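You operate a simulated robot arm through the tools that you are given. There is no shell and no other tool. Be economical: measure what you need, move in short steps, check, and stop when the job is done.

The job below is to be done with a simulated robot arm. You get a single attempt, and the scene is never put back.

## Task
Put things in order on the window side worktop. At the end: the green canister (marked "Tea") stands where the yellow loose knob stood; the clear sugar shaker stands where the clear spice jar (marked "Turmeric") stood; the yellow loose knob is in the black bowl; the clear spice jar from the window side worktop stands where the green canister stood; whatever was shut is shut again. Leave all else as you found it, and nothing knocked over.
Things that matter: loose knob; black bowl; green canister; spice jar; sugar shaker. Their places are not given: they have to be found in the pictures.

Only the result counts: the job must be done as asked and must still hold three seconds after the hand-in. Knocking over, shifting, dropping, spilling or breaking anything else fails it.

## Robot
A 6-joint arm with a two-finger parallel gripper, fixed in place. Base frame: the origin is at the foot of the arm, x ahead of it, y to its left, z up; the work surface is at about z = 920. Units: mm, rad, N and s.
With the tool pointing down near the work surface it reaches from about 240 to 660 mm from the base axis. Its first joint turns from -1.152 to 1.152 rad. Payload 2.9 kg.
The TCP is the grasp point between the finger pads, 30 mm short of the fingertips. In the tool frame z runs along the fingers and y along their closing line. Largest opening 110 mm; finger width 20, thickness 10; the body of the gripper, 48 by 112 mm, starts 55 mm behind the TCP.
Orientation is that of the tool frame in the base frame, as a unit quaternion [w, x, y, z]. With the fingers straight down and closing along the base's y, the tool's x points along the base's -x, its y along +y and its z along -z.

## Interface
- The arm moves only by the tool send_rows. Its argument "targets" is one flat list of numbers, 7 for each row, row after row: the gripper command, from -1 (fully open) to 1 (shut), values between in proportion, then the shift along the base's x, y, z in units of 400 mm (1.0 is 400 mm), then the turn, a rotation vector about the base's x, y, z in units of 60 degrees (1.0 is 60 degrees). In form: [claw, dx, dy, dz, ax, ay, az, claw, dx, dy, dz, ax, ay, az, ...]. A call has 1 to 10 rows; each row is the pose to reach, as a shift and turn from the pose commanded when the call began. A call with a number of a shift or a turn outside -1 to 1 is refused whole. A row lasts 0.2 s, in which the tool goes at most 50 mm and 0.15 rad; a call with a longer step from one row to the next is refused whole, and so is a gripper value outside its range. A pose out of reach is approached as far as the arm can. The call stops where the force on the tool passes 40 N (or 10 N more than at its start, if that is more) or the arm is blocked; 0.2 s more then pass. Each finger travels about 108 mm/s and halts on what it meets, pressing with about 27 N; the grip force reading is that of the motor and also rises with nothing between the fingers. The clock runs only during rows and for 0.2 s after the last one: add rows that repeat a pose to give the fingers time. It gives the time, the measured TCP pose, the force on the tool (base axes), the opening and the grip force at its end, in the units of the frame above (readings bear some noise).
- Cameras (640 x 400 px; columns grow to the right, rows downward): "scene" is fixed at [77.8, 437.8, 1377.8]; the picture's right is [-0.73, -0.68, 0.00], its down [-0.44, 0.47, -0.76] and it looks along [0.52, -0.56, -0.65] (base axes); focal length 278 px, centre (320, 200). "wrist" rides on the gripper at [-36, 0, -57] in the tool frame; the picture's right is [0.00, -1.00, 0.00], its down [0.97, 0.00, -0.24] and it looks along [0.24, 0.00, 0.97] (tool axes); focal length 218 px, centre (320, 200).
- grab_frame(camera): a new picture of that camera. No time passes.
- measure_at(camera, pixels): there is no depth. For up to 12 entries [column, row, z] of the newest picture of that camera ("zoom" is the newest enlarged one), the place [x, y] in the base frame at which the ray of that pixel passes the height z, good to about 3 mm. No time passes.
- zoom(camera, box): a new picture of the part [left, top, right, bottom] of that camera's present view, enlarged. No time passes.
- close_job(): hands the job in; it is judged then, once.

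Go step by step. Measure first, check grasps and placings, and put right what went wrong. The budget is 80 turns and 38 pictures, counting those below and the enlarged ones. Unless the task says otherwise, let go and move clear before handing in, and close with one line.

The tools are called as name(argument=value, ...) on one line, values as JSON. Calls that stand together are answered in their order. send_rows: Moves the arm, as the interface text tells. Its arguments: {"type":"object","properties":{"targets":{"type":"array"}},"required":["targets"]} The other tools are called the same way: grab_frame (camera) takes a picture; measure_at (camera, pixels) gives the place at which the rays of pixels pass given heights; zoom (camera, box) takes an enlarged picture of a part of a camera's view; close_job () hands the job in.

At the start:

```text
t: 0.0
eef_pos: [396.4, 199.0, 1175.9]
ee_rot: [-0.001, 0.0, 1.0, 0.0]
ft_force: [0.0, -0.2, -0.8]
opening: 109.9
gripper_force: 0.0
```

scene: 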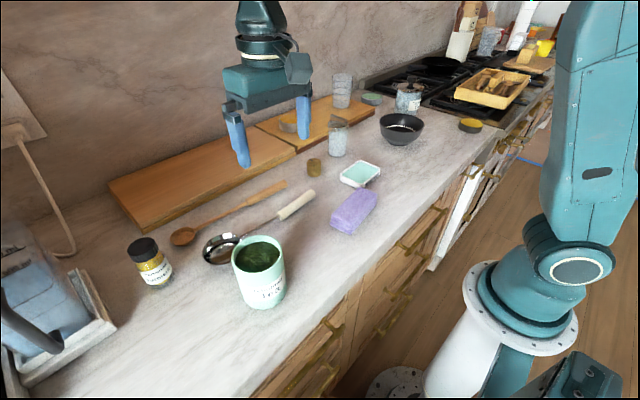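
wrist: 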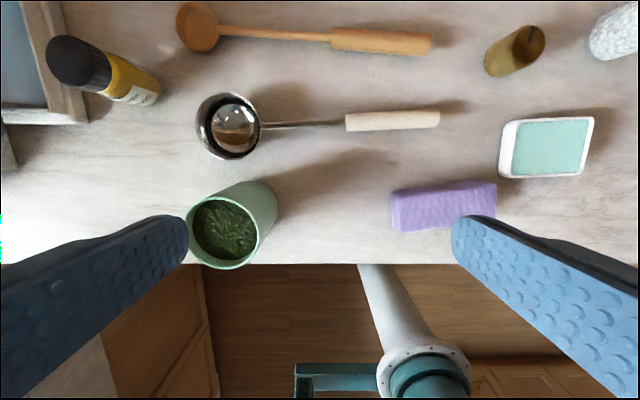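

I see the green canister near (260,270), the spice jar near (150,262), the knob near (314,168), the bowl near (401,127) and a clear shaker near (338,138). I will enlarge both areas to tell them apart.

zoom(camera="scene", box=[270, 60, 490, 200])

zoom(camera="scene", box=[100, 170, 340, 320])

```text
2.86 times, centred on (380, 130) of scene
```

zoom: 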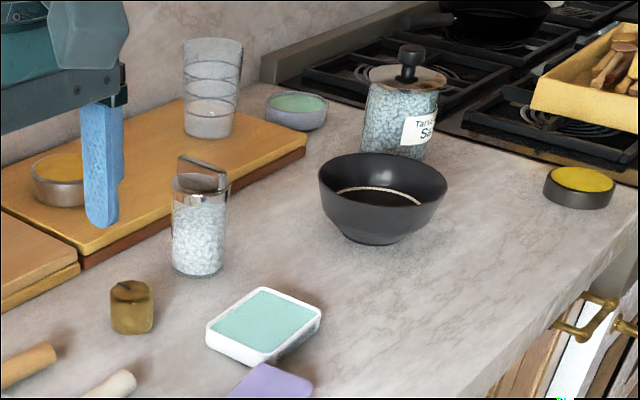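

```text
2.67 times, centred on (220, 245) of scene
```

zoom: 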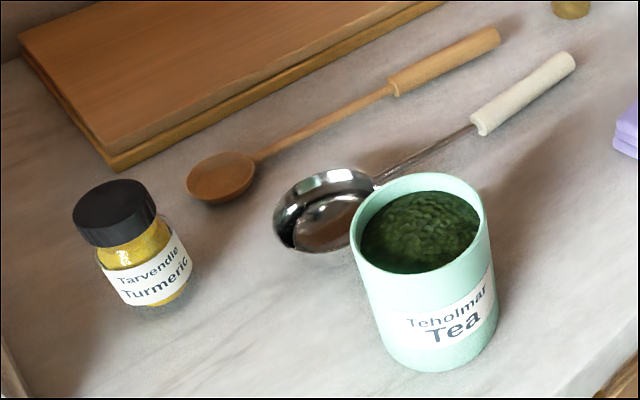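

The shaker (with metal flap top) is at (338,138), the Tarvendie Turmeric jar at (150,262) and the open tea canister at (260,270). I will measure base and top centres of each.

measure_at(camera="scene", pixels=[[338, 152, 920], [338, 123, 1000], [314, 172, 920], [314, 162, 945], [401, 140, 920], [402, 123, 970], [158, 281, 920], [142, 241, 1010], [265, 297, 920], [257.5, 250, 1020], [380, 123, 970], [424, 123, 970]])

measure_at(camera="wrist", pixels=[[222, 230, 1020], [245, 205, 920], [188, 225, 1020], [257, 240, 1020], [75, 62, 1000], [150, 92, 920], [528, 43, 945], [500, 62, 920], [230, 140, 940], [197, 27, 930], [440, 118, 930], [432, 42, 930]])

```text
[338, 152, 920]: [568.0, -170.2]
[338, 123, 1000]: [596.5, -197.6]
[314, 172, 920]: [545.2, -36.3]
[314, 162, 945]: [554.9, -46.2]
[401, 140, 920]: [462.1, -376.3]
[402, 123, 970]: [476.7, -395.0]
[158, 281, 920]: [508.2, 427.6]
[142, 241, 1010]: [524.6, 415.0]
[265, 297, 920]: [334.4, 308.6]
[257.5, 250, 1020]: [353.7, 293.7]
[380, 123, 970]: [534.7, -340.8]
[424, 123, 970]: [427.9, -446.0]
```

```text
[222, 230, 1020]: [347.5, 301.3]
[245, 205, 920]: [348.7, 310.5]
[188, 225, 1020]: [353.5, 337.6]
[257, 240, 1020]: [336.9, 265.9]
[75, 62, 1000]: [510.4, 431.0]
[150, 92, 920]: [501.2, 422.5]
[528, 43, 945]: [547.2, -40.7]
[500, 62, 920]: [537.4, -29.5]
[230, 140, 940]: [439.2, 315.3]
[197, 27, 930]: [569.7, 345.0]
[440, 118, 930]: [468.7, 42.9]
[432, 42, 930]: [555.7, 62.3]
```

Both views agree to about 10 mm: the knob is near (545,-38), the shaker near (575,-175), the bowl near (475,-390), the jar near (505,427) and the canister near (347,303). I will move above the knob for a closer look.

send_rows(targets=[-1, 0.053, -0.085, -0.02, 0, 0, 0, -1, 0.107, -0.17, -0.04, 0, 0, 0, -1, 0.16, -0.255, -0.06, 0, 0, 0, -1, 0.213, -0.34, -0.08, 0, 0, 0, -1, 0.267, -0.425, -0.1, 0, 0, 0, -1, 0.32, -0.51, -0.12, 0, 0, 0, -1, 0.373, -0.595, -0.14, 0, 0, 0, -1, 0.373, -0.595, -0.14, 0, 0, 0])

grab_frame(camera="wrist")

```text
t: 1.8
eef_pos: [546.6, -40.5, 1119.1]
ee_rot: [0.0, 0.0, 1.0, 0.0]
ft_force: [-0.3, 0.0, -0.5]
opening: 110.0
gripper_force: 0.0
```

```text
33 pictures are left
```

wrist: 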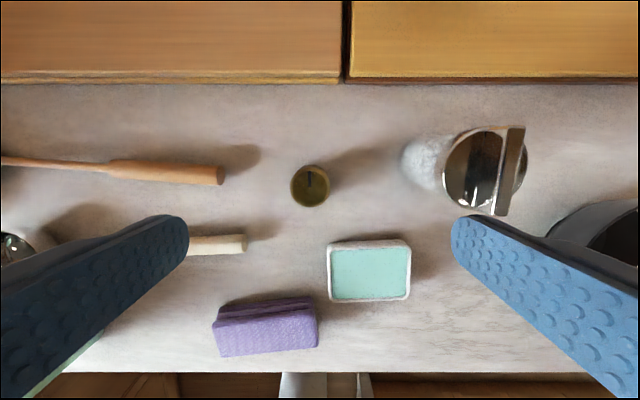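

The knob shows at (310,186), radius about 19 px, and the shaker at (484,170) with base near (425,165). I will measure these and the board edge.

measure_at(camera="wrist", pixels=[[311, 185, 945], [291, 187, 940], [330, 186, 940], [310, 205, 945], [310, 167, 930], [484, 168, 1010], [442, 168, 1010], [528, 168, 1010], [402, 158, 925], [440, 160, 920], [345, 82, 920], [345, 75, 940]])

zoom(camera="wrist", box=[230, 110, 390, 210])

```text
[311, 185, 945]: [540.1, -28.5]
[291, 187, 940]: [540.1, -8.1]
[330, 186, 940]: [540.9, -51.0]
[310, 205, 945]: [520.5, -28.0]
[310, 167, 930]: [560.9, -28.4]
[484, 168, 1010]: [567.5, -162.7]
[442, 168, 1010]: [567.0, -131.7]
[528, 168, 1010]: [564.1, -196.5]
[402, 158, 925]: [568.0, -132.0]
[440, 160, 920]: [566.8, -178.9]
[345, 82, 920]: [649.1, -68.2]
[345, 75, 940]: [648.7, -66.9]
```

```text
4.00 times, centred on (310, 160) of wrist
```

zoom: 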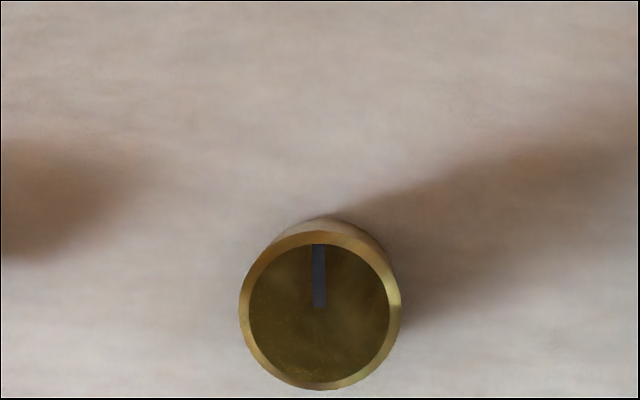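

The knob is at about (541,-29), radius 20, top near z 960. I will lower around it with the fingers partly closed and grip.

send_rows(targets=[-0.3, -0.014, 0.028, -0.1, 0, 0, 0, -0.3, -0.014, 0.028, -0.2, 0, 0, 0, -0.3, -0.014, 0.028, -0.3, 0, 0, 0, -0.3, -0.014, 0.028, -0.38, 0, 0, 0, -0.3, -0.014, 0.028, -0.41, 0, 0, 0, -0.3, -0.014, 0.028, -0.41, 0, 0, 0, 0.6, -0.014, 0.028, -0.41, 0, 0, 0, 0.6, -0.014, 0.028, -0.41, 0, 0, 0, 0.6, -0.014, 0.028, -0.41, 0, 0, 0])

```text
t: 3.8
eef_pos: [537.0, -27.2, 954.7]
ee_rot: [0.0, 0.0, 1.0, 0.0]
ft_force: [-0.8, 0.7, 0.4]
opening: 41.1
gripper_force: 27.0
```

The opening of 41 mm at 27 N shows the knob is held. I will lift and move toward the bowl for a view.

send_rows(targets=[0.6, 0, 0, 0.1, 0, 0, 0, 0.6, 0, 0, 0.2, 0, 0, 0, 0.6, 0, 0, 0.3, 0, 0, 0, 0.6, 0, 0, 0.4, 0, 0, 0, 0.6, -0.02, -0.115, 0.44, 0, 0, 0, 0.6, -0.05, -0.23, 0.46, 0, 0, 0, 0.6, -0.08, -0.345, 0.46, 0, 0, 0, 0.6, -0.11, -0.46, 0.46, 0, 0, 0, 0.6, -0.14, -0.575, 0.46, 0, 0, 0, 0.6, -0.16, -0.69, 0.46, 0, 0, 0])

grab_frame(camera="wrist")

grab_frame(camera="scene")

```text
t: 6.0
eef_pos: [478.4, -304.1, 1141.3]
ee_rot: [0.0, 0.0, 1.0, 0.0]
ft_force: [-0.5, 0.2, -0.6]
opening: 40.8
gripper_force: 27.1
```

```text
31 pictures are left
```

wrist: 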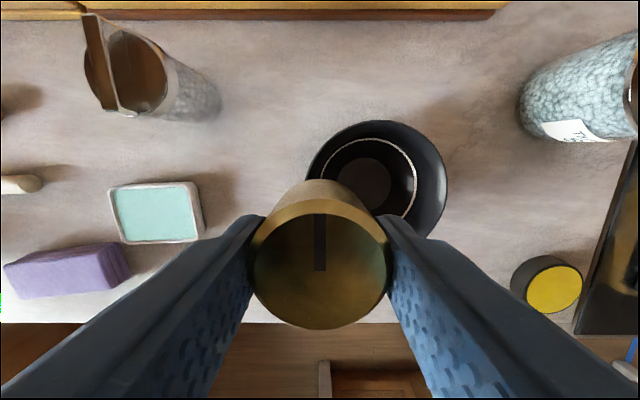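

```text
30 pictures are left
```

scene: 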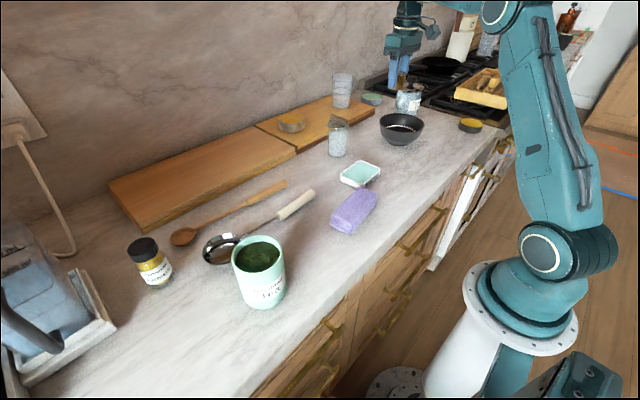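

The knob is held and the bowl shows in the wrist view with rim from (305,175) to (447,185) and floor near (365,182). I will measure it.

measure_at(camera="wrist", pixels=[[305, 175, 970], [447, 185, 970], [375, 121, 970], [365, 182, 925], [340, 180, 925], [393, 180, 925], [370, 182, 945], [540, 110, 920], [550, 285, 940]])

```text
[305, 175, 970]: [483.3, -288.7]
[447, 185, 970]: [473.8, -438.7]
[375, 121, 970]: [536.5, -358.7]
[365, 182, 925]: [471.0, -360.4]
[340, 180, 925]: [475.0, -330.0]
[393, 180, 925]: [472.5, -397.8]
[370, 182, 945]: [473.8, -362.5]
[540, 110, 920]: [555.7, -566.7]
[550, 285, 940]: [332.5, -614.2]
```

The bowl's centre is at about (472,-362), floor about z 926, and the knob's bottom is 35 mm below the TCP. I will centre and lower the knob to just above the floor.

send_rows(targets=[0.6, -0.007, -0.075, 0, 0, 0, 0, 0.6, -0.014, -0.145, 0, 0, 0, 0, 0.6, -0.014, -0.145, -0.1, 0, 0, 0, 0.6, -0.014, -0.145, -0.2, 0, 0, 0, 0.6, -0.014, -0.145, -0.3, 0, 0, 0, 0.6, -0.014, -0.145, -0.36, 0, 0, 0, 0.6, -0.014, -0.145, -0.4, 0, 0, 0, 0.6, -0.014, -0.145, -0.425, 0, 0, 0, 0.6, -0.014, -0.145, -0.437, 0, 0, 0, 0.6, -0.014, -0.145, -0.437, 0, 0, 0])

grab_frame(camera="wrist")

```text
t: 8.2
eef_pos: [470.7, -362.4, 964.0]
ee_rot: [0.0, 0.0, 1.0, 0.0]
ft_force: [-0.2, 0.8, 0.5]
opening: 41.1
gripper_force: 27.1
```

```text
29 pictures are left
```

wrist: 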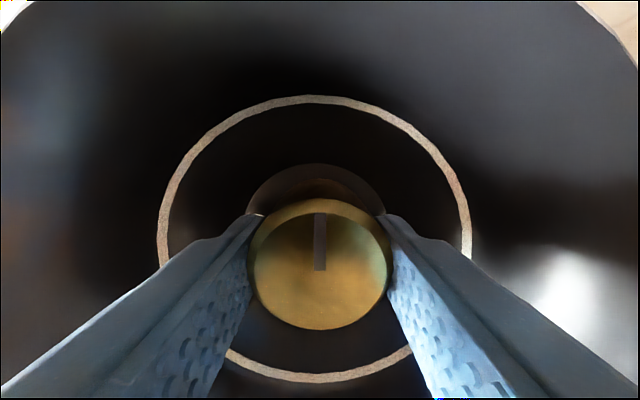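

The knob is centred in the bowl at (318,265). I will open slightly and rise straight up.

send_rows(targets=[0.6, 0, 0, -0.006, 0, 0, 0, 0.05, 0, 0, -0.006, 0, 0, 0, 0.05, 0, 0, -0.006, 0, 0, 0, 0.05, 0, 0, 0.05, 0, 0, 0, 0.05, 0, 0, 0.15, 0, 0, 0, 0.05, 0, 0, 0.25, 0, 0, 0, 0.05, 0, 0, 0.35, 0, 0, 0, 0.05, 0, 0, 0.45, 0, 0, 0])

grab_frame(camera="wrist")

```text
t: 10.0
eef_pos: [472.4, -359.5, 1146.3]
ee_rot: [0.0, 0.0, 1.0, 0.0]
ft_force: [-0.9, 0.0, 0.0]
opening: 52.2
gripper_force: 0.0
```

```text
28 pictures are left
```

wrist: 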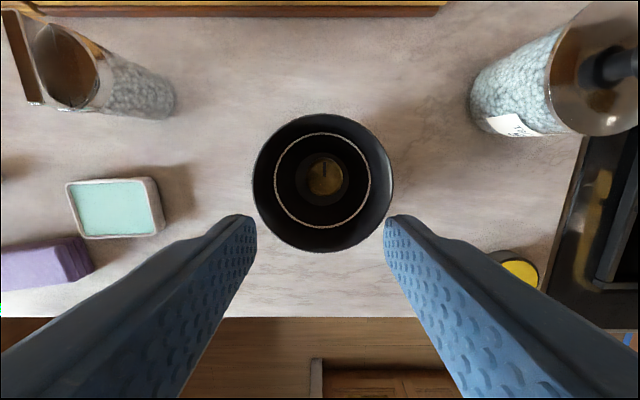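

The knob stands in the bowl at (325,178). I will now travel to above the canister near (350,303).

send_rows(targets=[-0.3, -0.021, 0.118, 0, 0, 0, 0, -0.6, -0.042, 0.236, 0, 0, 0, 0, -1, -0.063, 0.354, 0, 0, 0, 0, -1, -0.084, 0.472, 0, 0, 0, 0, -1, -0.105, 0.59, 0, 0, 0, 0, -1, -0.126, 0.708, 0, 0, 0, 0, -1, -0.147, 0.826, 0, 0, 0, 0, -1, -0.168, 0.944, 0, 0, 0, 0])

send_rows(targets=[-1, -0.021, 0.118, 0.02, 0, 0, 0, -1, -0.042, 0.236, 0.04, 0, 0, 0, -1, -0.063, 0.354, 0.06, 0, 0, 0, -1, -0.084, 0.472, 0.08, 0, 0, 0, -1, -0.105, 0.59, 0.1, 0, 0, 0, -1, -0.126, 0.7, 0.1, 0, 0, 0, -1, -0.126, 0.7, 0.1, 0, 0, 0])

grab_frame(camera="wrist")

```text
t: 11.8
eef_pos: [403.4, 17.2, 1144.9]
ee_rot: [0.001, -0.001, 1.0, 0.0]
ft_force: [0.8, 0.3, -0.2]
opening: 109.8
gripper_force: 0.0
```

```text
t: 13.4
eef_pos: [352.9, 296.4, 1184.2]
ee_rot: [0.0, 0.0, 1.0, 0.0]
ft_force: [-0.4, 0.0, 0.2]
opening: 110.0
gripper_force: 0.0
```

```text
27 pictures are left
```

wrist: 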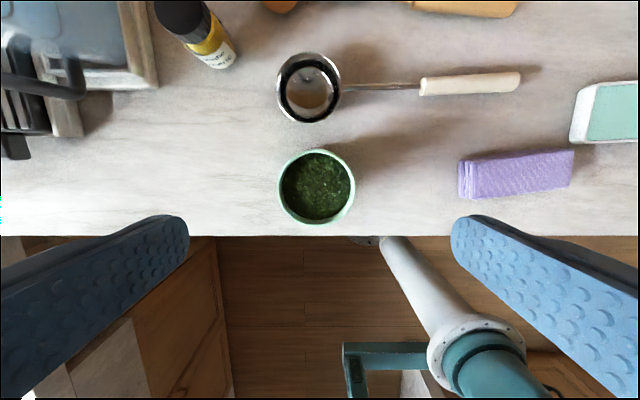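

The canister rim spans columns 278–355 and rows 148–224, centred at (316,186). I will measure it along with the spice jar and the ladle.

measure_at(camera="wrist", pixels=[[316.5, 186, 1020], [316.5, 186, 1000], [278, 186, 1010], [355, 186, 1010], [316, 148, 1010], [316, 224, 1010], [218, 60, 920], [309, 122, 950], [320, 236, 920], [182, 15, 1010], [150, 85, 940]])

measure_at(camera="scene", pixels=[[257.5, 250, 1010], [257.5, 250, 1030], [257.5, 250, 1000], [265, 309, 920]])

```text
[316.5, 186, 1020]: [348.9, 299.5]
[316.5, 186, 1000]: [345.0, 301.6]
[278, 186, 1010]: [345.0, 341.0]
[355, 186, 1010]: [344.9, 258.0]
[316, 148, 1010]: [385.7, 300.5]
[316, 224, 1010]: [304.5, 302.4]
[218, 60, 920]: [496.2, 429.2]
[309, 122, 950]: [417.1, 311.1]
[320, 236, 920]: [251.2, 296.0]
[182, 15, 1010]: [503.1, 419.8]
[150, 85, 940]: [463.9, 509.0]
```

```text
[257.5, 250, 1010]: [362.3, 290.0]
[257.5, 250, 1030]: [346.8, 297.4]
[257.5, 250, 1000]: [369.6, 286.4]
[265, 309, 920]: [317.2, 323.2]
```

The canister's centre is about (350,300), diameter about 76, rim about z 1027. I will lower to TCP z 990 and grip.

send_rows(targets=[-1, -0.008, 0.01, -0.1, 0, 0, 0, -1, -0.008, 0.01, -0.2, 0, 0, 0, -1, -0.008, 0.01, -0.3, 0, 0, 0, -1, -0.008, 0.01, -0.4, 0, 0, 0, -1, -0.008, 0.01, -0.46, 0, 0, 0, -1, -0.008, 0.01, -0.485, 0, 0, 0, -1, -0.008, 0.01, -0.485, 0, 0, 0])

grab_frame(camera="wrist")

```text
t: 15.0
eef_pos: [349.9, 298.4, 989.5]
ee_rot: [0.0, 0.001, 1.0, 0.0]
ft_force: [-0.7, -0.6, 0.7]
opening: 110.0
gripper_force: 0.0
```

```text
26 pictures are left
```

wrist: 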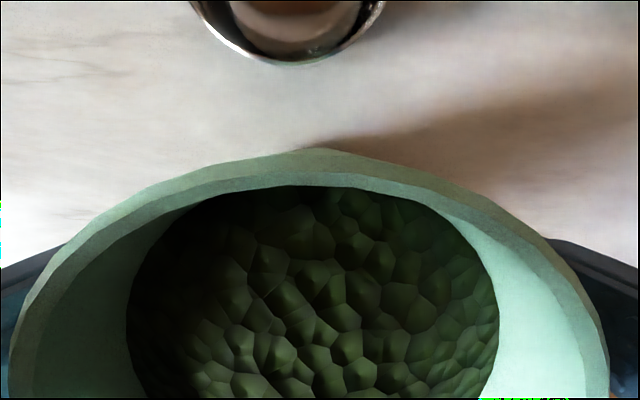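

The rim spans columns 12–608, so the canister is centred within about 1 mm. I will close on it.

send_rows(targets=[-0.6, 0, 0.003, 0, 0, 0, 0, -0.2, 0, 0.003, 0, 0, 0, 0, 0.3, 0, 0.003, 0, 0, 0, 0, 0.3, 0, 0.003, 0, 0, 0, 0, 0.3, 0, 0.003, 0, 0, 0, 0])

```text
t: 16.2
eef_pos: [349.3, 300.7, 991.4]
ee_rot: [0.001, 0.0, 1.0, -0.001]
ft_force: [1.4, -0.8, 0.4]
opening: 82.0
gripper_force: 26.7
```

The canister is held at 82 mm opening, 27 N. I will lift it gently.

send_rows(targets=[0.3, 0, 0, 0.02, 0, 0, 0, 0.3, 0, 0, 0.06, 0, 0, 0, 0.3, 0, 0, 0.12, 0, 0, 0, 0.3, 0, 0, 0.18, 0, 0, 0, 0.3, 0, 0, 0.24, 0, 0, 0, 0.3, 0, 0, 0.27, 0, 0, 0, 0.3, 0, 0, 0.27, 0, 0, 0])

grab_frame(camera="scene")

```text
t: 17.8
eef_pos: [349.8, 299.6, 1098.9]
ee_rot: [0.0, 0.0, 1.0, 0.0]
ft_force: [0.2, 0.0, -3.3]
opening: 81.8
gripper_force: 27.0
```

```text
25 pictures are left
```

scene: 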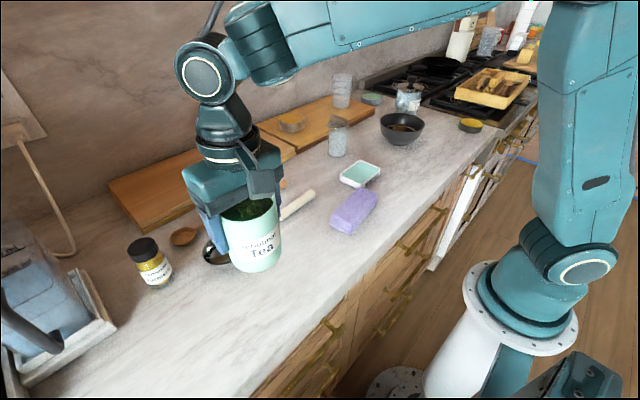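

The canister is up and level with the contents in. I will carry it above the knob's former place, (541,-29).

send_rows(targets=[0.3, 0.03, -0.05, 0, 0, 0, 0, 0.3, 0.08, -0.14, 0, 0, 0, 0, 0.3, 0.135, -0.235, 0, 0, 0, 0, 0.3, 0.19, -0.33, 0, 0, 0, 0, 0.3, 0.245, -0.425, 0, 0, 0, 0, 0.3, 0.3, -0.52, 0, 0, 0, 0, 0.3, 0.355, -0.615, 0, 0, 0, 0, 0.3, 0.41, -0.7, 0, 0, 0, 0, 0.3, 0.455, -0.775, 0, 0, 0, 0, 0.3, 0.483, -0.82, 0, 0, 0, 0])

send_rows(targets=[0.3, 0, 0, 0, 0, 0, 0, 0.3, 0, 0, -0.05, 0, 0, 0, 0.3, 0, 0, -0.1, 0, 0, 0, 0.3, 0, 0, -0.15, 0, 0, 0, 0.3, 0, 0, -0.2, 0, 0, 0, 0.3, 0, 0, -0.235, 0, 0, 0, 0.3, 0, 0, -0.255, 0, 0, 0, 0.3, 0, 0, -0.262, 0, 0, 0, 0.3, 0, 0, -0.262, 0, 0, 0])

grab_frame(camera="scene")

```text
t: 20.0
eef_pos: [544.3, -27.2, 1097.8]
ee_rot: [0.0, 0.001, 1.0, 0.0]
ft_force: [-0.2, 0.4, -3.4]
opening: 81.9
gripper_force: 27.2
```

```text
t: 22.0
eef_pos: [542.4, -27.4, 994.0]
ee_rot: [0.0, 0.0, 1.0, 0.0]
ft_force: [-0.1, -0.4, -2.7]
opening: 82.1
gripper_force: 27.7
```

```text
24 pictures are left
```

scene: 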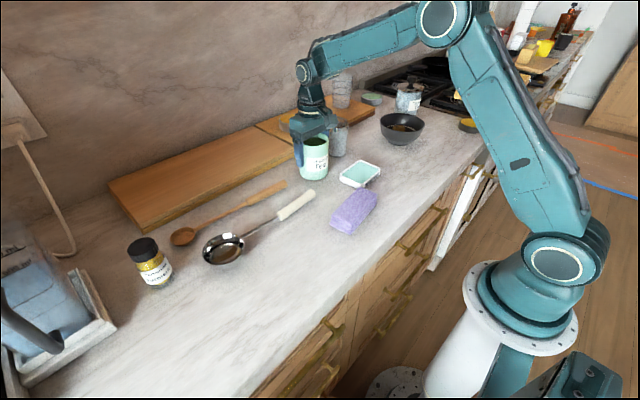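

The canister hangs about 3 mm above the surface at (314,158), clear of its neighbours. I will lower until it bears, then release and rise.

send_rows(targets=[0.3, 0, 0, -0.004, 0, 0, 0, 0.3, 0, 0, -0.008, 0, 0, 0, 0.3, 0, 0, -0.01, 0, 0, 0])

```text
t: 22.8
eef_pos: [543.8, -28.3, 990.2]
ee_rot: [-0.001, -0.001, 1.0, 0.0]
ft_force: [-0.2, 1.1, -3.0]
opening: 81.7
gripper_force: 27.2
```

The force still shows the weight hanging (-3 N). I will lower a little more.

send_rows(targets=[0.3, 0, 0, -0.003, 0, 0, 0, 0.3, 0, 0, -0.006, 0, 0, 0, 0.3, 0, 0, -0.006, 0, 0, 0])

```text
t: 23.6
eef_pos: [543.2, -27.5, 990.1]
ee_rot: [0.001, 0.0, 1.0, -0.001]
ft_force: [-5.5, -2.9, 16.6]
opening: 81.6
gripper_force: 26.5
```

Contact now reads +17 N, so the canister stands on the surface. I will open and rise.

send_rows(targets=[0.3, 0, 0, 0.003, 0, 0, 0, -0.7, 0, 0, 0.003, 0, 0, 0, -0.9, 0, 0, 0.003, 0, 0, 0, -0.9, 0, 0, 0.003, 0, 0, 0, -0.9, 0, 0, 0.08, 0, 0, 0, -0.9, 0, 0, 0.18, 0, 0, 0, -0.9, 0, 0, 0.28, 0, 0, 0, -0.9, 0, 0, 0.38, 0, 0, 0, -0.9, 0, 0, 0.46, 0, 0, 0])

grab_frame(camera="wrist")

```text
t: 25.6
eef_pos: [542.7, -29.6, 1170.5]
ee_rot: [0.001, -0.001, 1.0, 0.0]
ft_force: [0.7, 0.6, -0.2]
opening: 104.5
gripper_force: 0.0
```

```text
23 pictures are left
```

wrist: 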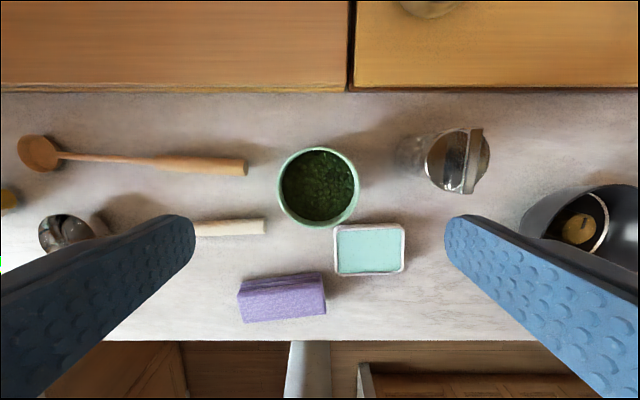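

The canister stands upright with its rim centred at (318,187). I will verify its place and also measure the shaker.

measure_at(camera="wrist", pixels=[[318.5, 187, 1012], [277, 187, 1012], [360, 187, 1012], [457, 160, 1010], [426, 158, 1010], [490, 158, 1010], [457, 128, 1010], [458, 192, 1010], [396, 153, 922], [425, 160, 920]])

zoom(camera="wrist", box=[370, 100, 530, 200])

```text
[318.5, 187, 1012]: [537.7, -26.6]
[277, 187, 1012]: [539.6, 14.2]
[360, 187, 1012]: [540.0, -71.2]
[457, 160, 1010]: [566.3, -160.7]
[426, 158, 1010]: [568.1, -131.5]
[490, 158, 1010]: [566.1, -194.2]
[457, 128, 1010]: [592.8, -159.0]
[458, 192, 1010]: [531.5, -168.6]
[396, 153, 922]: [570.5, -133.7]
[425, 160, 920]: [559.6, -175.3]
```

```text
4.00 times, centred on (450, 150) of wrist
```

zoom: 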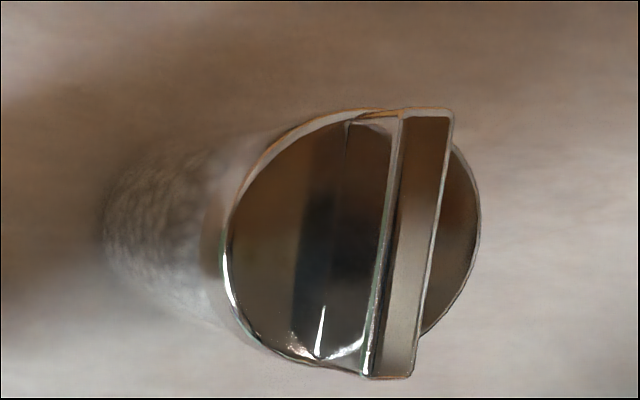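

The canister stands at about (539,-28), matching the knob's old place. Next I will go above the spice jar near (500,425).

send_rows(targets=[-0.9, -0.02, 0.11, 0, 0, 0, 0, -0.9, -0.04, 0.22, 0, 0, 0, 0, -0.9, -0.06, 0.33, 0, 0, 0, 0, -0.9, -0.08, 0.44, 0, 0, 0, 0, -0.9, -0.1, 0.55, 0, 0, 0, 0, -0.9, -0.12, 0.66, 0, 0, 0, 0, -0.9, -0.14, 0.77, 0, 0, 0, 0, -0.9, -0.15, 0.88, 0, 0, 0, 0, -0.9, -0.15, 0.98, 0, 0, 0, 0])

send_rows(targets=[-0.9, 0, 0.07, -0.04, 0, 0, 0, -0.9, 0, 0.07, -0.08, 0, 0, 0, -0.9, 0, 0.07, -0.08, 0, 0, 0])

grab_frame(camera="wrist")

```text
t: 27.6
eef_pos: [482.0, 364.5, 1172.1]
ee_rot: [-0.001, 0.0, 1.0, -0.001]
ft_force: [-0.4, -0.9, 4.9]
opening: 104.4
gripper_force: 0.2
```

```text
t: 28.4
eef_pos: [482.2, 392.9, 1139.4]
ee_rot: [-0.001, 0.0, 1.0, 0.0]
ft_force: [0.6, -0.3, 0.2]
opening: 104.4
gripper_force: 0.0
out of reach, approached as far as the arm can: row 1
```

```text
21 pictures are left
```

wrist: 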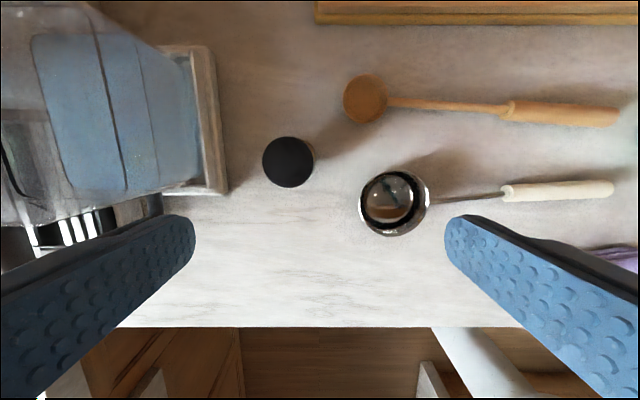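

The jar's black cap is at (288,162), with the tray edge at (218,120) and the tall blue item left of it. I will measure these.

measure_at(camera="wrist", pixels=[[288, 162, 1010], [288, 162, 1000], [288, 162, 990], [262, 162, 1000], [314, 162, 1000], [288, 187, 1000], [225, 190, 940], [215, 50, 940], [200, 190, 1000], [200, 60, 1000], [380, 100, 930], [393, 203, 950]])

measure_at(camera="scene", pixels=[[142, 243, 1010], [142, 243, 1000], [142, 243, 990], [161, 289, 920], [115, 325, 940], [75, 268, 940]])

zoom(camera="scene", box=[0, 220, 200, 400])

```text
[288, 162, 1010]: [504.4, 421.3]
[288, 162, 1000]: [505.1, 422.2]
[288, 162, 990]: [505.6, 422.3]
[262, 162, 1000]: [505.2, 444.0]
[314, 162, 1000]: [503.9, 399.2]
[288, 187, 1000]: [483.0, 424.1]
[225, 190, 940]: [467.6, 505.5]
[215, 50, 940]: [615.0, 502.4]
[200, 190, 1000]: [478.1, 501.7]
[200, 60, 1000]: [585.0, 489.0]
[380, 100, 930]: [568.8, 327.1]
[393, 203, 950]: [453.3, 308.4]
```

```text
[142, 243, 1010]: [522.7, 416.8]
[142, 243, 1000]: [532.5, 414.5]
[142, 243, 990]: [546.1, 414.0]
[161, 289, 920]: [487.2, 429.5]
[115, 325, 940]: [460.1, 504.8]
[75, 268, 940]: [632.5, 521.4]
```

```text
2.22 times, centred on (100, 310) of scene
```

zoom: 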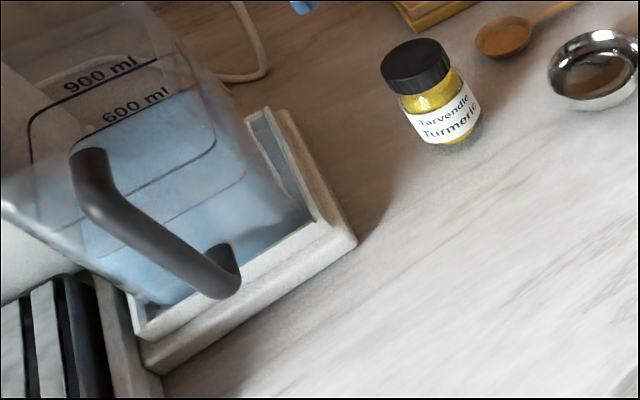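

The jar centre is about (505,423), its top about z 1015, and the pitcher wall and tray start near y 500, leaving about 20 mm for the gripper body. I will move closer above the jar with the fingers partly closed and check the reach.

send_rows(targets=[-0.4, 0, 0, -0.06, 0, 0, 0, -0.4, 0, 0, -0.12, 0, 0, 0, -0.4, 0.027, 0.037, -0.15, 0, 0, 0, -0.4, 0.055, 0.075, -0.17, 0, 0, 0, -0.4, 0.055, 0.075, -0.17, 0, 0, 0])

grab_frame(camera="wrist")

grab_frame(camera="scene")

```text
t: 29.6
eef_pos: [497.2, 413.5, 1075.5]
ee_rot: [0.0, 0.0, 1.0, -0.001]
ft_force: [0.7, -0.3, -0.1]
opening: 76.9
gripper_force: 0.2
out of reach, approached as far as the arm can: row 4, 5
```

```text
19 pictures are left
```

wrist: 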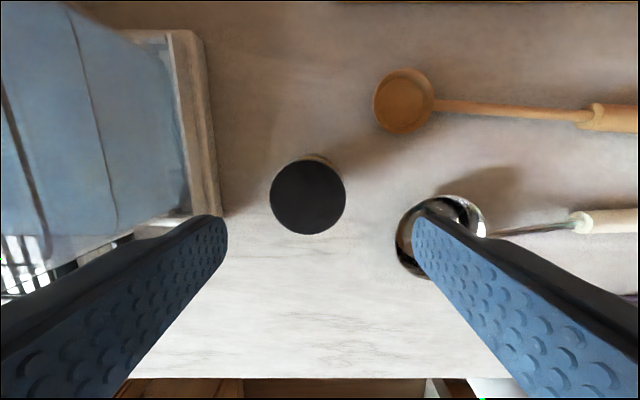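

```text
18 pictures are left
```

scene: 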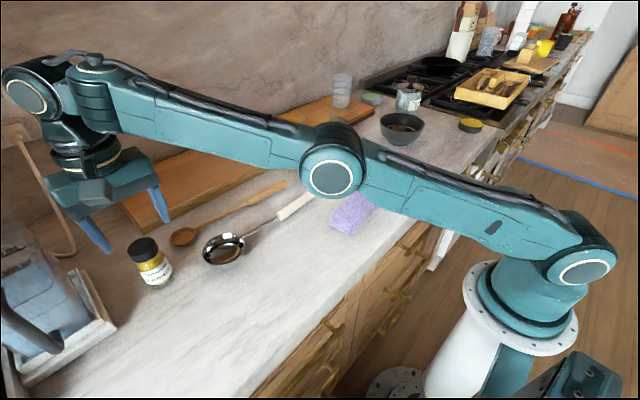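

The arm is near full stretch here at radius 647. I will measure the cap (308,196) again, then tilt the tool slightly outward for the reach.

measure_at(camera="wrist", pixels=[[308, 196, 1005], [308, 196, 1015], [270, 196, 1005], [346, 196, 1005], [308, 234, 1005], [308, 158, 1005], [210, 200, 940]])

send_rows(targets=[-0.4, -0.02, -0.02, 0, 0, -0.1, 0, -0.4, -0.02, -0.02, 0, 0, -0.2, 0, -0.4, -0.02, -0.02, 0, 0, -0.2, 0])

```text
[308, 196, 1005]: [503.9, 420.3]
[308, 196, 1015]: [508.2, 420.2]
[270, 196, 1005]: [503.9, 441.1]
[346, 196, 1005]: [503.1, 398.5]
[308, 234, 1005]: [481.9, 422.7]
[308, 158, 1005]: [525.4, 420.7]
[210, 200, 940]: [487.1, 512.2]
```

```text
t: 30.4
eef_pos: [487.8, 405.9, 1073.3]
ee_rot: [0.105, 0.0, 0.994, 0.0]
ft_force: [-0.3, -0.2, -0.2]
opening: 77.0
gripper_force: 0.0
out of reach, approached as far as the arm can: row 1
```

The jar centre is (504,421), and the tilt of 0.21 rad points outward as intended. I will align over it and lower to TCP z 980.

send_rows(targets=[-0.4, 0.02, 0.018, 0, 0, 0, 0, -0.4, 0.042, 0.038, 0, 0, 0, 0, -0.4, 0.042, 0.038, -0.08, 0, 0, 0, -0.4, 0.042, 0.038, -0.15, 0, 0, 0, -0.4, 0.042, 0.038, -0.2, 0, 0, 0, -0.4, 0.042, 0.038, -0.233, 0, 0, 0, -0.4, 0.042, 0.038, -0.233, 0, 0, 0])

grab_frame(camera="wrist")

```text
t: 32.0
eef_pos: [507.3, 420.5, 980.0]
ee_rot: [0.105, 0.0, 0.994, 0.001]
ft_force: [-1.2, -0.7, 0.0]
opening: 77.3
gripper_force: 0.0
out of reach, approached as far as the arm can: row 2
```

```text
17 pictures are left
```

wrist: 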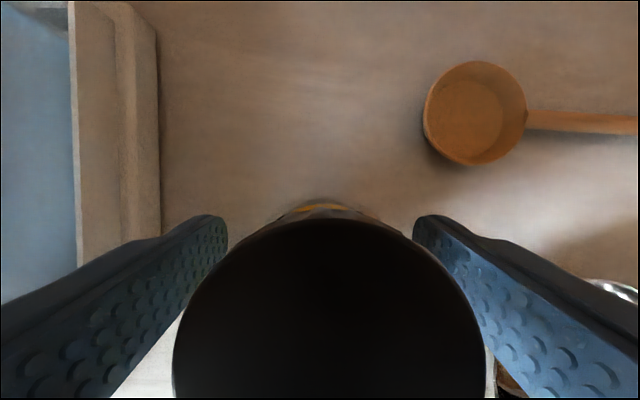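

The cap sits between the fingers, spanning columns 172–487. I will close on it.

send_rows(targets=[0, 0, 0, 0, 0, 0, 0, 0.6, 0, 0, 0, 0, 0, 0, 0.6, 0, 0, 0, 0, 0, 0, 0.6, 0, 0, 0, 0, 0, 0])

```text
t: 33.0
eef_pos: [506.5, 421.1, 980.9]
ee_rot: [0.105, 0.0, 0.994, 0.0]
ft_force: [0.1, -0.9, 0.1]
opening: 47.5
gripper_force: 27.0
```

The jar is held at 47.5 mm. I will lift it and carry it to above the canister's old place, keeping the same tilt so that it stays upright.

send_rows(targets=[0.6, 0, 0, 0.03, 0, 0, 0, 0.6, 0, 0, 0.09, 0, 0, 0, 0.6, -0.01, -0.01, 0.15, 0, 0, 0, 0.6, -0.05, -0.04, 0.19, 0, 0, 0, 0.6, -0.12, -0.09, 0.2, 0, 0, 0, 0.6, -0.2, -0.15, 0.2, 0, 0, 0, 0.6, -0.28, -0.21, 0.2, 0, 0, 0, 0.6, -0.35, -0.265, 0.2, 0, 0, 0, 0.6, -0.391, -0.3, 0.2, 0, 0, 0, 0.6, -0.391, -0.3, 0.2, 0, 0, 0])

send_rows(targets=[0.6, 0, 0, -0.06, 0, 0, 0, 0.6, 0, 0, -0.12, 0, 0, 0, 0.6, 0, 0, -0.16, 0, 0, 0, 0.6, 0, 0, -0.18, 0, 0, 0, 0.6, 0, 0, -0.193, 0, 0, 0, 0.6, 0, 0, -0.193, 0, 0, 0])

grab_frame(camera="scene")

```text
t: 35.2
eef_pos: [348.6, 301.7, 1062.2]
ee_rot: [0.104, 0.0, 0.995, 0.0]
ft_force: [0.5, 0.1, -1.9]
opening: 47.4
gripper_force: 27.4
```

```text
t: 36.6
eef_pos: [349.0, 300.8, 982.6]
ee_rot: [0.105, 0.0, 0.994, -0.001]
ft_force: [-0.8, 1.3, -2.5]
opening: 47.3
gripper_force: 27.1
```

```text
16 pictures are left
```

scene: 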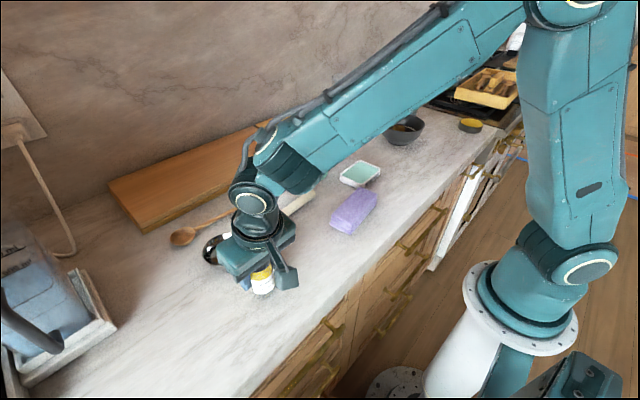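

The jar is just above the surface at (263,280), still hanging (-2.5 N). I will lower in small steps until contact.

send_rows(targets=[0.6, 0, 0, -0.004, 0, 0, 0, 0.6, 0, 0, -0.008, 0, 0, 0, 0.6, 0, 0, -0.008, 0, 0, 0])

```text
t: 37.4
eef_pos: [348.6, 300.6, 980.3]
ee_rot: [0.104, 0.0, 0.995, 0.0]
ft_force: [-3.3, -2.2, 9.0]
opening: 47.2
gripper_force: 26.5
```

Contact reads +9 N, so the jar stands. I will release and rise.

send_rows(targets=[0.6, 0, 0, 0.002, 0, 0, 0, -0.3, 0, 0, 0.002, 0, 0, 0, -0.4, 0, 0, 0.002, 0, 0, 0, -0.4, 0, 0, 0.002, 0, 0, 0, -0.4, 0, 0, 0.08, 0, 0, 0, -0.4, 0, 0, 0.18, 0, 0, 0, -0.4, 0, 0, 0.28, 0, 0, 0, -0.4, 0, 0, 0.38, 0, 0, 0, -0.4, 0, 0, 0.45, 0, 0, 0])

grab_frame(camera="wrist")

```text
t: 39.4
eef_pos: [347.1, 299.9, 1159.4]
ee_rot: [0.104, 0.0, 0.995, 0.0]
ft_force: [-0.1, -0.2, -0.3]
opening: 77.1
gripper_force: 0.0
```

```text
15 pictures are left
```

wrist: 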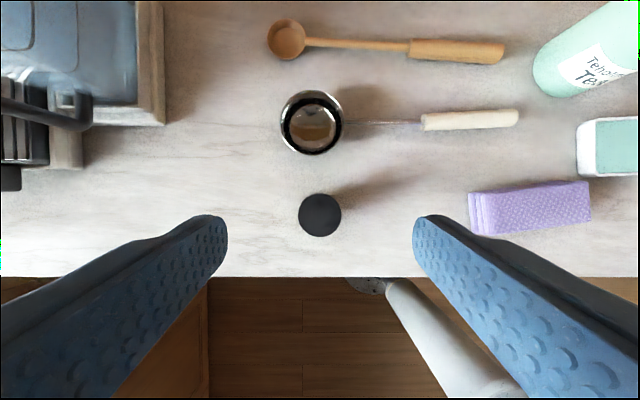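

The jar stands upright with cap at (320,214). I will verify its place and travel toward the shaker with the same tilt.

measure_at(camera="wrist", pixels=[[320, 214, 1008]])

send_rows(targets=[-0.4, 0.044, -0.0965, 0, 0, 0, 0, -0.4, 0.0875, -0.193, 0, 0, 0, 0, -0.4, 0.131, -0.2895, 0, 0, 0, 0, -0.4, 0.175, -0.386, 0, 0, 0, 0, -0.4, 0.219, -0.4825, 0, 0, 0, 0, -0.4, 0.2625, -0.579, 0, 0, 0, 0, -0.4, 0.306, -0.6755, 0, 0, 0, 0, -0.4, 0.35, -0.772, 0, 0, 0, 0, -0.4, 0.394, -0.8685, 0, 0, 0, 0, -0.5, 0.4375, -0.965, 0, 0, 0, 0])

send_rows(targets=[-0.55, 0.04, -0.095, 0, 0, 0, 0, -0.55, 0.08, -0.19, -0.02, 0, 0, 0, -0.55, 0.08, -0.19, -0.02, 0, 0, 0])

grab_frame(camera="wrist")

```text
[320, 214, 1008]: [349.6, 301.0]
```

```text
t: 41.6
eef_pos: [522.8, -84.4, 1161.3]
ee_rot: [0.104, 0.0, 0.995, 0.001]
ft_force: [0.8, 0.0, 0.3]
opening: 82.4
gripper_force: 0.2
```

```text
t: 42.4
eef_pos: [554.5, -164.4, 1151.2]
ee_rot: [0.105, 0.0, 0.994, 0.0]
ft_force: [0.5, 0.6, -0.3]
opening: 85.2
gripper_force: 0.1
```

```text
14 pictures are left
```

wrist: 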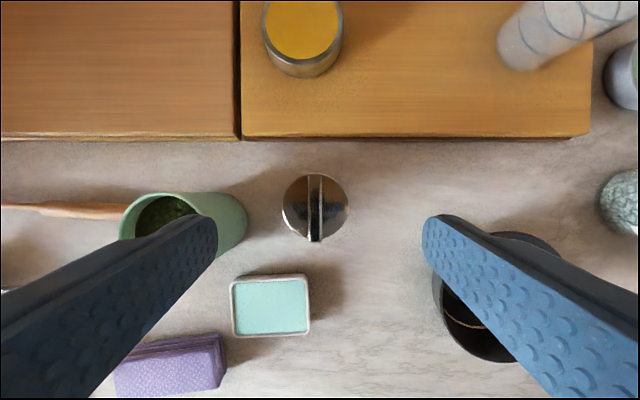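

The jar stands at (350,301), as wanted. The shaker is now seen from above at (315,207), radius 33 px; I will measure it and the board edge behind it.

measure_at(camera="wrist", pixels=[[315.5, 207, 1000], [315.5, 207, 1015], [282, 207, 1005], [349, 207, 1005], [315, 175, 1005], [315, 240, 1005], [315, 137, 935]])

zoom(camera="wrist", box=[250, 160, 378, 240])

measure_at(camera="scene", pixels=[[338, 123, 1000], [338, 123, 1010], [338, 123, 1020], [338, 115, 1030]])

```text
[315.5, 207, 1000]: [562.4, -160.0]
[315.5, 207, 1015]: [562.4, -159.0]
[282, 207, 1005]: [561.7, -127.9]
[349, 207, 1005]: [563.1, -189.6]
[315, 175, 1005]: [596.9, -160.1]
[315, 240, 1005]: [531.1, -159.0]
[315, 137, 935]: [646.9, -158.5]
```

```text
5.00 times, centred on (314, 200) of wrist
```

zoom: 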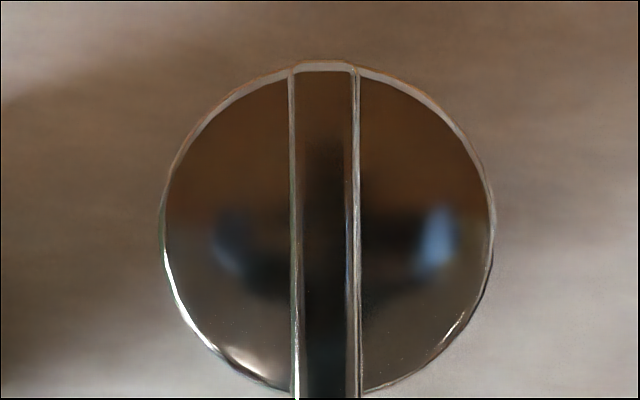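

```text
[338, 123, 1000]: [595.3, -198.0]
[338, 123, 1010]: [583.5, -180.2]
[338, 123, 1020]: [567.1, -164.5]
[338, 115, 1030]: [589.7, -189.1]
```

The shaker centre is about (563,-159), diameter 64, with the lid near z 1020 and the flap bar near 1032. I will add a little tilt for the later reach, align, and lower to TCP z 997.

send_rows(targets=[-0.65, 0.02, 0.012, 0, 0, -0.05, 0, -0.65, 0.021, 0.0125, -0.04, 0, -0.1, 0, -0.65, 0.021, 0.0125, -0.14, 0, -0.1, 0, -0.65, 0.021, 0.0125, -0.24, 0, -0.1, 0, -0.65, 0.021, 0.0125, -0.33, 0, -0.1, 0, -0.65, 0.021, 0.0125, -0.385, 0, -0.1, 0, -0.65, 0.021, 0.0125, -0.385, 0, -0.1, 0])

grab_frame(camera="wrist")

zoom(camera="scene", box=[260, 60, 420, 200])

```text
t: 44.0
eef_pos: [564.5, -157.1, 999.2]
ee_rot: [0.157, 0.0, 0.988, 0.0]
ft_force: [0.7, -0.1, 0.9]
opening: 90.8
gripper_force: 0.0
```

```text
12 pictures are left
```

wrist: 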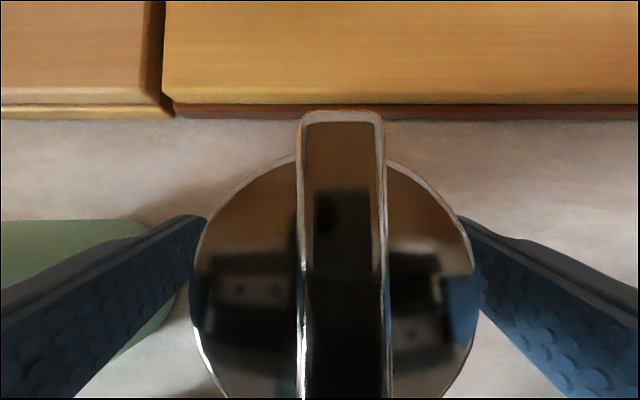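

```text
2.86 times, centred on (340, 130) of scene
```

zoom: 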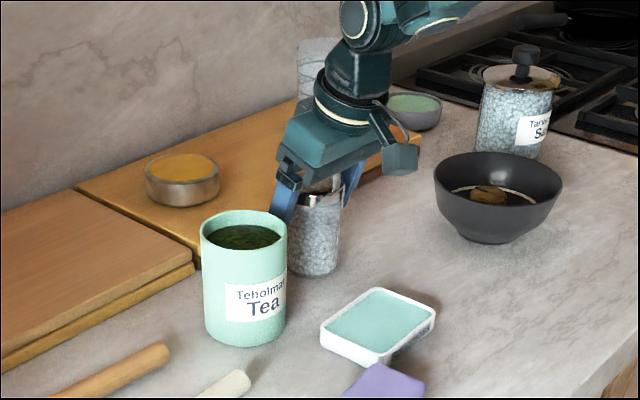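

The shaker is between the fingers with its lid spanning columns 190–480, so about 4 mm off centre. I will shift by -4 mm in y and close.

send_rows(targets=[-0.65, 0, -0.01, 0, 0, 0, 0, -0.3, 0, -0.01, 0, 0, 0, 0, 0, 0, -0.01, 0, 0, 0, 0, 0.3, 0, -0.01, 0, 0, 0, 0, 0.3, 0, -0.01, 0, 0, 0, 0, 0.3, 0, -0.01, 0, 0, 0, 0])

```text
t: 45.4
eef_pos: [564.8, -161.4, 999.9]
ee_rot: [0.157, 0.0, 0.988, -0.001]
ft_force: [0.1, -0.1, -0.3]
opening: 60.6
gripper_force: 27.0
```

The shaker is held at 60.6 mm. I will lift it gently to clear the canister's rim.

send_rows(targets=[0.3, 0, 0, 0.02, 0, 0, 0, 0.3, 0, 0, 0.08, 0, 0, 0, 0.3, 0, 0, 0.16, 0, 0, 0, 0.3, -0.03, 0, 0.24, 0, 0, 0, 0.3, -0.07, 0, 0.31, 0, 0, 0, 0.3, -0.12, 0, 0.35, 0, 0, 0, 0.3, -0.17, 0, 0.35, 0, 0, 0, 0.3, -0.17, 0, 0.35, 0, 0, 0])

grab_frame(camera="scene")

```text
t: 47.2
eef_pos: [495.4, -161.3, 1139.4]
ee_rot: [0.156, 0.0, 0.988, 0.0]
ft_force: [0.4, 0.5, -1.5]
opening: 60.5
gripper_force: 26.8
```

```text
10 pictures are left
```

scene: 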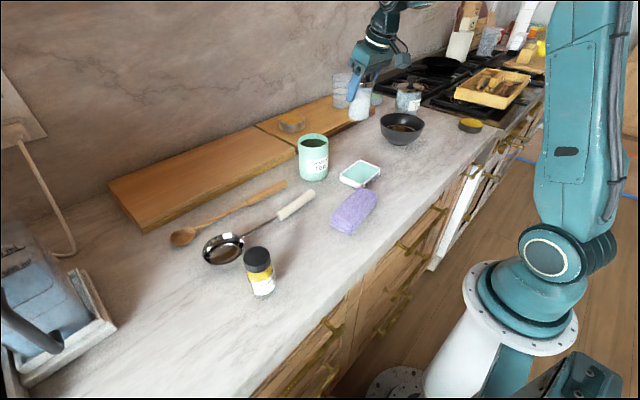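

The shaker is lifted upright and everything else stands. I will carry it left at z 1139.

send_rows(targets=[0.3, -0.01, 0.06, 0, 0, 0, 0, 0.3, -0.022, 0.16, 0, 0, 0, 0, 0.3, -0.034, 0.27, 0, 0, 0, 0, 0.3, -0.046, 0.38, 0, 0, 0, 0, 0.3, -0.06, 0.49, 0, 0, 0, 0, 0.3, -0.075, 0.6, 0, 0, 0, 0, 0.3, -0.09, 0.71, 0, 0, 0, 0, 0.3, -0.1, 0.82, 0, 0, 0, 0, 0.3, -0.11, 0.91, 0, 0, 0, 0, 0.3, -0.1125, 0.95, 0, 0, 0, 0])

send_rows(targets=[0.3, 0, 0.06, 0, 0, 0, 0, 0.3, 0.01, 0.15, 0, 0, 0, 0, 0.3, 0.02, 0.25, -0.02, 0, 0, 0, 0.3, 0.035, 0.34, -0.06, 0, 0, 0, 0.3, 0.05, 0.4, -0.11, 0, 0, 0, 0.3, 0.065, 0.44, -0.16, 0, 0, 0, 0.3, 0.065, 0.44, -0.16, 0, 0, 0])

```text
t: 49.4
eef_pos: [451.0, 220.3, 1136.5]
ee_rot: [0.156, 0.0, 0.988, 0.0]
ft_force: [0.5, -0.1, -3.0]
opening: 60.5
gripper_force: 27.2
```

```text
t: 51.0
eef_pos: [477.6, 396.1, 1074.7]
ee_rot: [0.156, 0.0, 0.988, -0.001]
ft_force: [-0.5, 0.0, -2.7]
opening: 60.3
gripper_force: 27.7
```

The shaker is at (478,396) near the target. I will move over the jar's old place (505,421) and lower to just above the surface.

send_rows(targets=[0.3, 0.02, 0.018, -0.04, 0, 0, 0, 0.3, 0.045, 0.04, -0.08, 0, 0, 0, 0.3, 0.068, 0.0625, -0.1, 0, 0, 0, 0.3, 0.068, 0.0625, -0.13, 0, 0, 0, 0.3, 0.068, 0.0625, -0.155, 0, 0, 0, 0.3, 0.068, 0.0625, -0.174, 0, 0, 0, 0.3, 0.068, 0.0625, -0.174, 0, 0, 0])

grab_frame(camera="scene")

```text
t: 52.6
eef_pos: [504.2, 420.1, 1005.0]
ee_rot: [0.156, 0.001, 0.988, 0.001]
ft_force: [-0.4, 0.2, -2.3]
opening: 60.6
gripper_force: 27.2
```

```text
9 pictures are left
```

scene: 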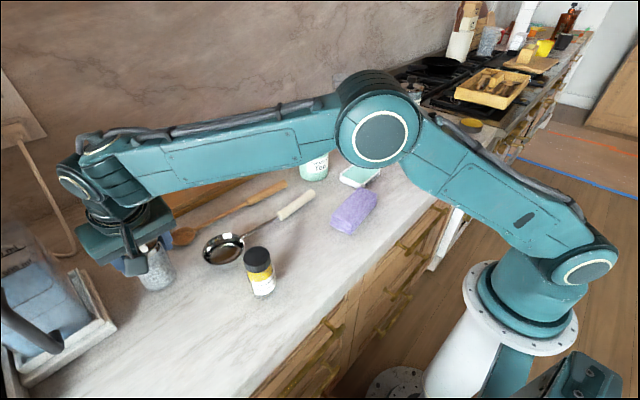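

The shaker hangs a few mm above the surface at (158,272), clear of the tray. I will lower in small steps to contact.

send_rows(targets=[0.3, 0, 0, -0.005, 0, 0, 0, 0.3, 0, 0, -0.01, 0, 0, 0, 0.3, 0, 0, -0.013, 0, 0, 0, 0.3, 0, 0, -0.013, 0, 0, 0])

```text
t: 53.6
eef_pos: [505.3, 419.5, 999.5]
ee_rot: [0.157, 0.0, 0.988, 0.001]
ft_force: [0.0, -0.6, -0.3]
opening: 60.7
gripper_force: 26.9
```

The force has dropped to about zero, so contact is just beginning. I will lower 1 mm more to confirm.

send_rows(targets=[0.3, 0, 0, -0.002, 0, 0, 0, 0.3, 0, 0, -0.003, 0, 0, 0])

```text
t: 54.2
eef_pos: [504.9, 420.3, 999.7]
ee_rot: [0.157, 0.001, 0.988, 0.0]
ft_force: [0.5, -2.9, 7.3]
opening: 60.5
gripper_force: 27.1
```

Contact reads +7 N, so the shaker stands. I will release and back out along the tool axis.

send_rows(targets=[0.3, 0, 0, 0.001, 0, 0, 0, -0.3, 0, 0, 0.001, 0, 0, 0, -0.5, 0, 0, 0.001, 0, 0, 0, -0.5, 0, 0, 0.001, 0, 0, 0, -0.5, -0.025, 0, 0.08, 0, 0, 0, -0.5, -0.055, -0.005, 0.17, 0, 0, 0, -0.5, -0.09, -0.02, 0.27, 0, 0, 0, -0.5, -0.13, -0.05, 0.35, 0, 0, 0, -0.5, -0.13, -0.05, 0.35, 0, 0, 0])

grab_frame(camera="wrist")

```text
t: 56.2
eef_pos: [454.3, 399.6, 1140.5]
ee_rot: [0.157, 0.0, 0.988, 0.0]
ft_force: [0.7, 0.0, 0.0]
opening: 82.3
gripper_force: 0.0
```

```text
8 pictures are left
```

wrist: 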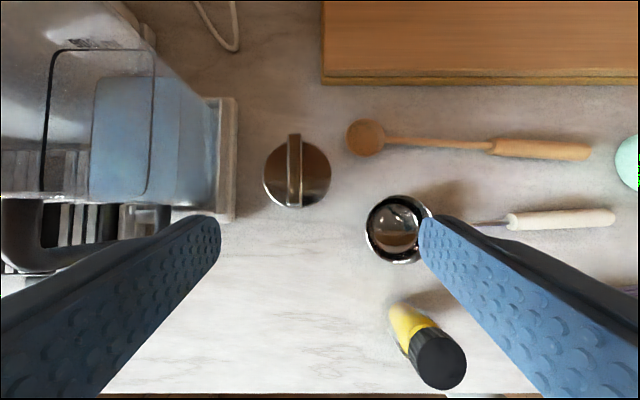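

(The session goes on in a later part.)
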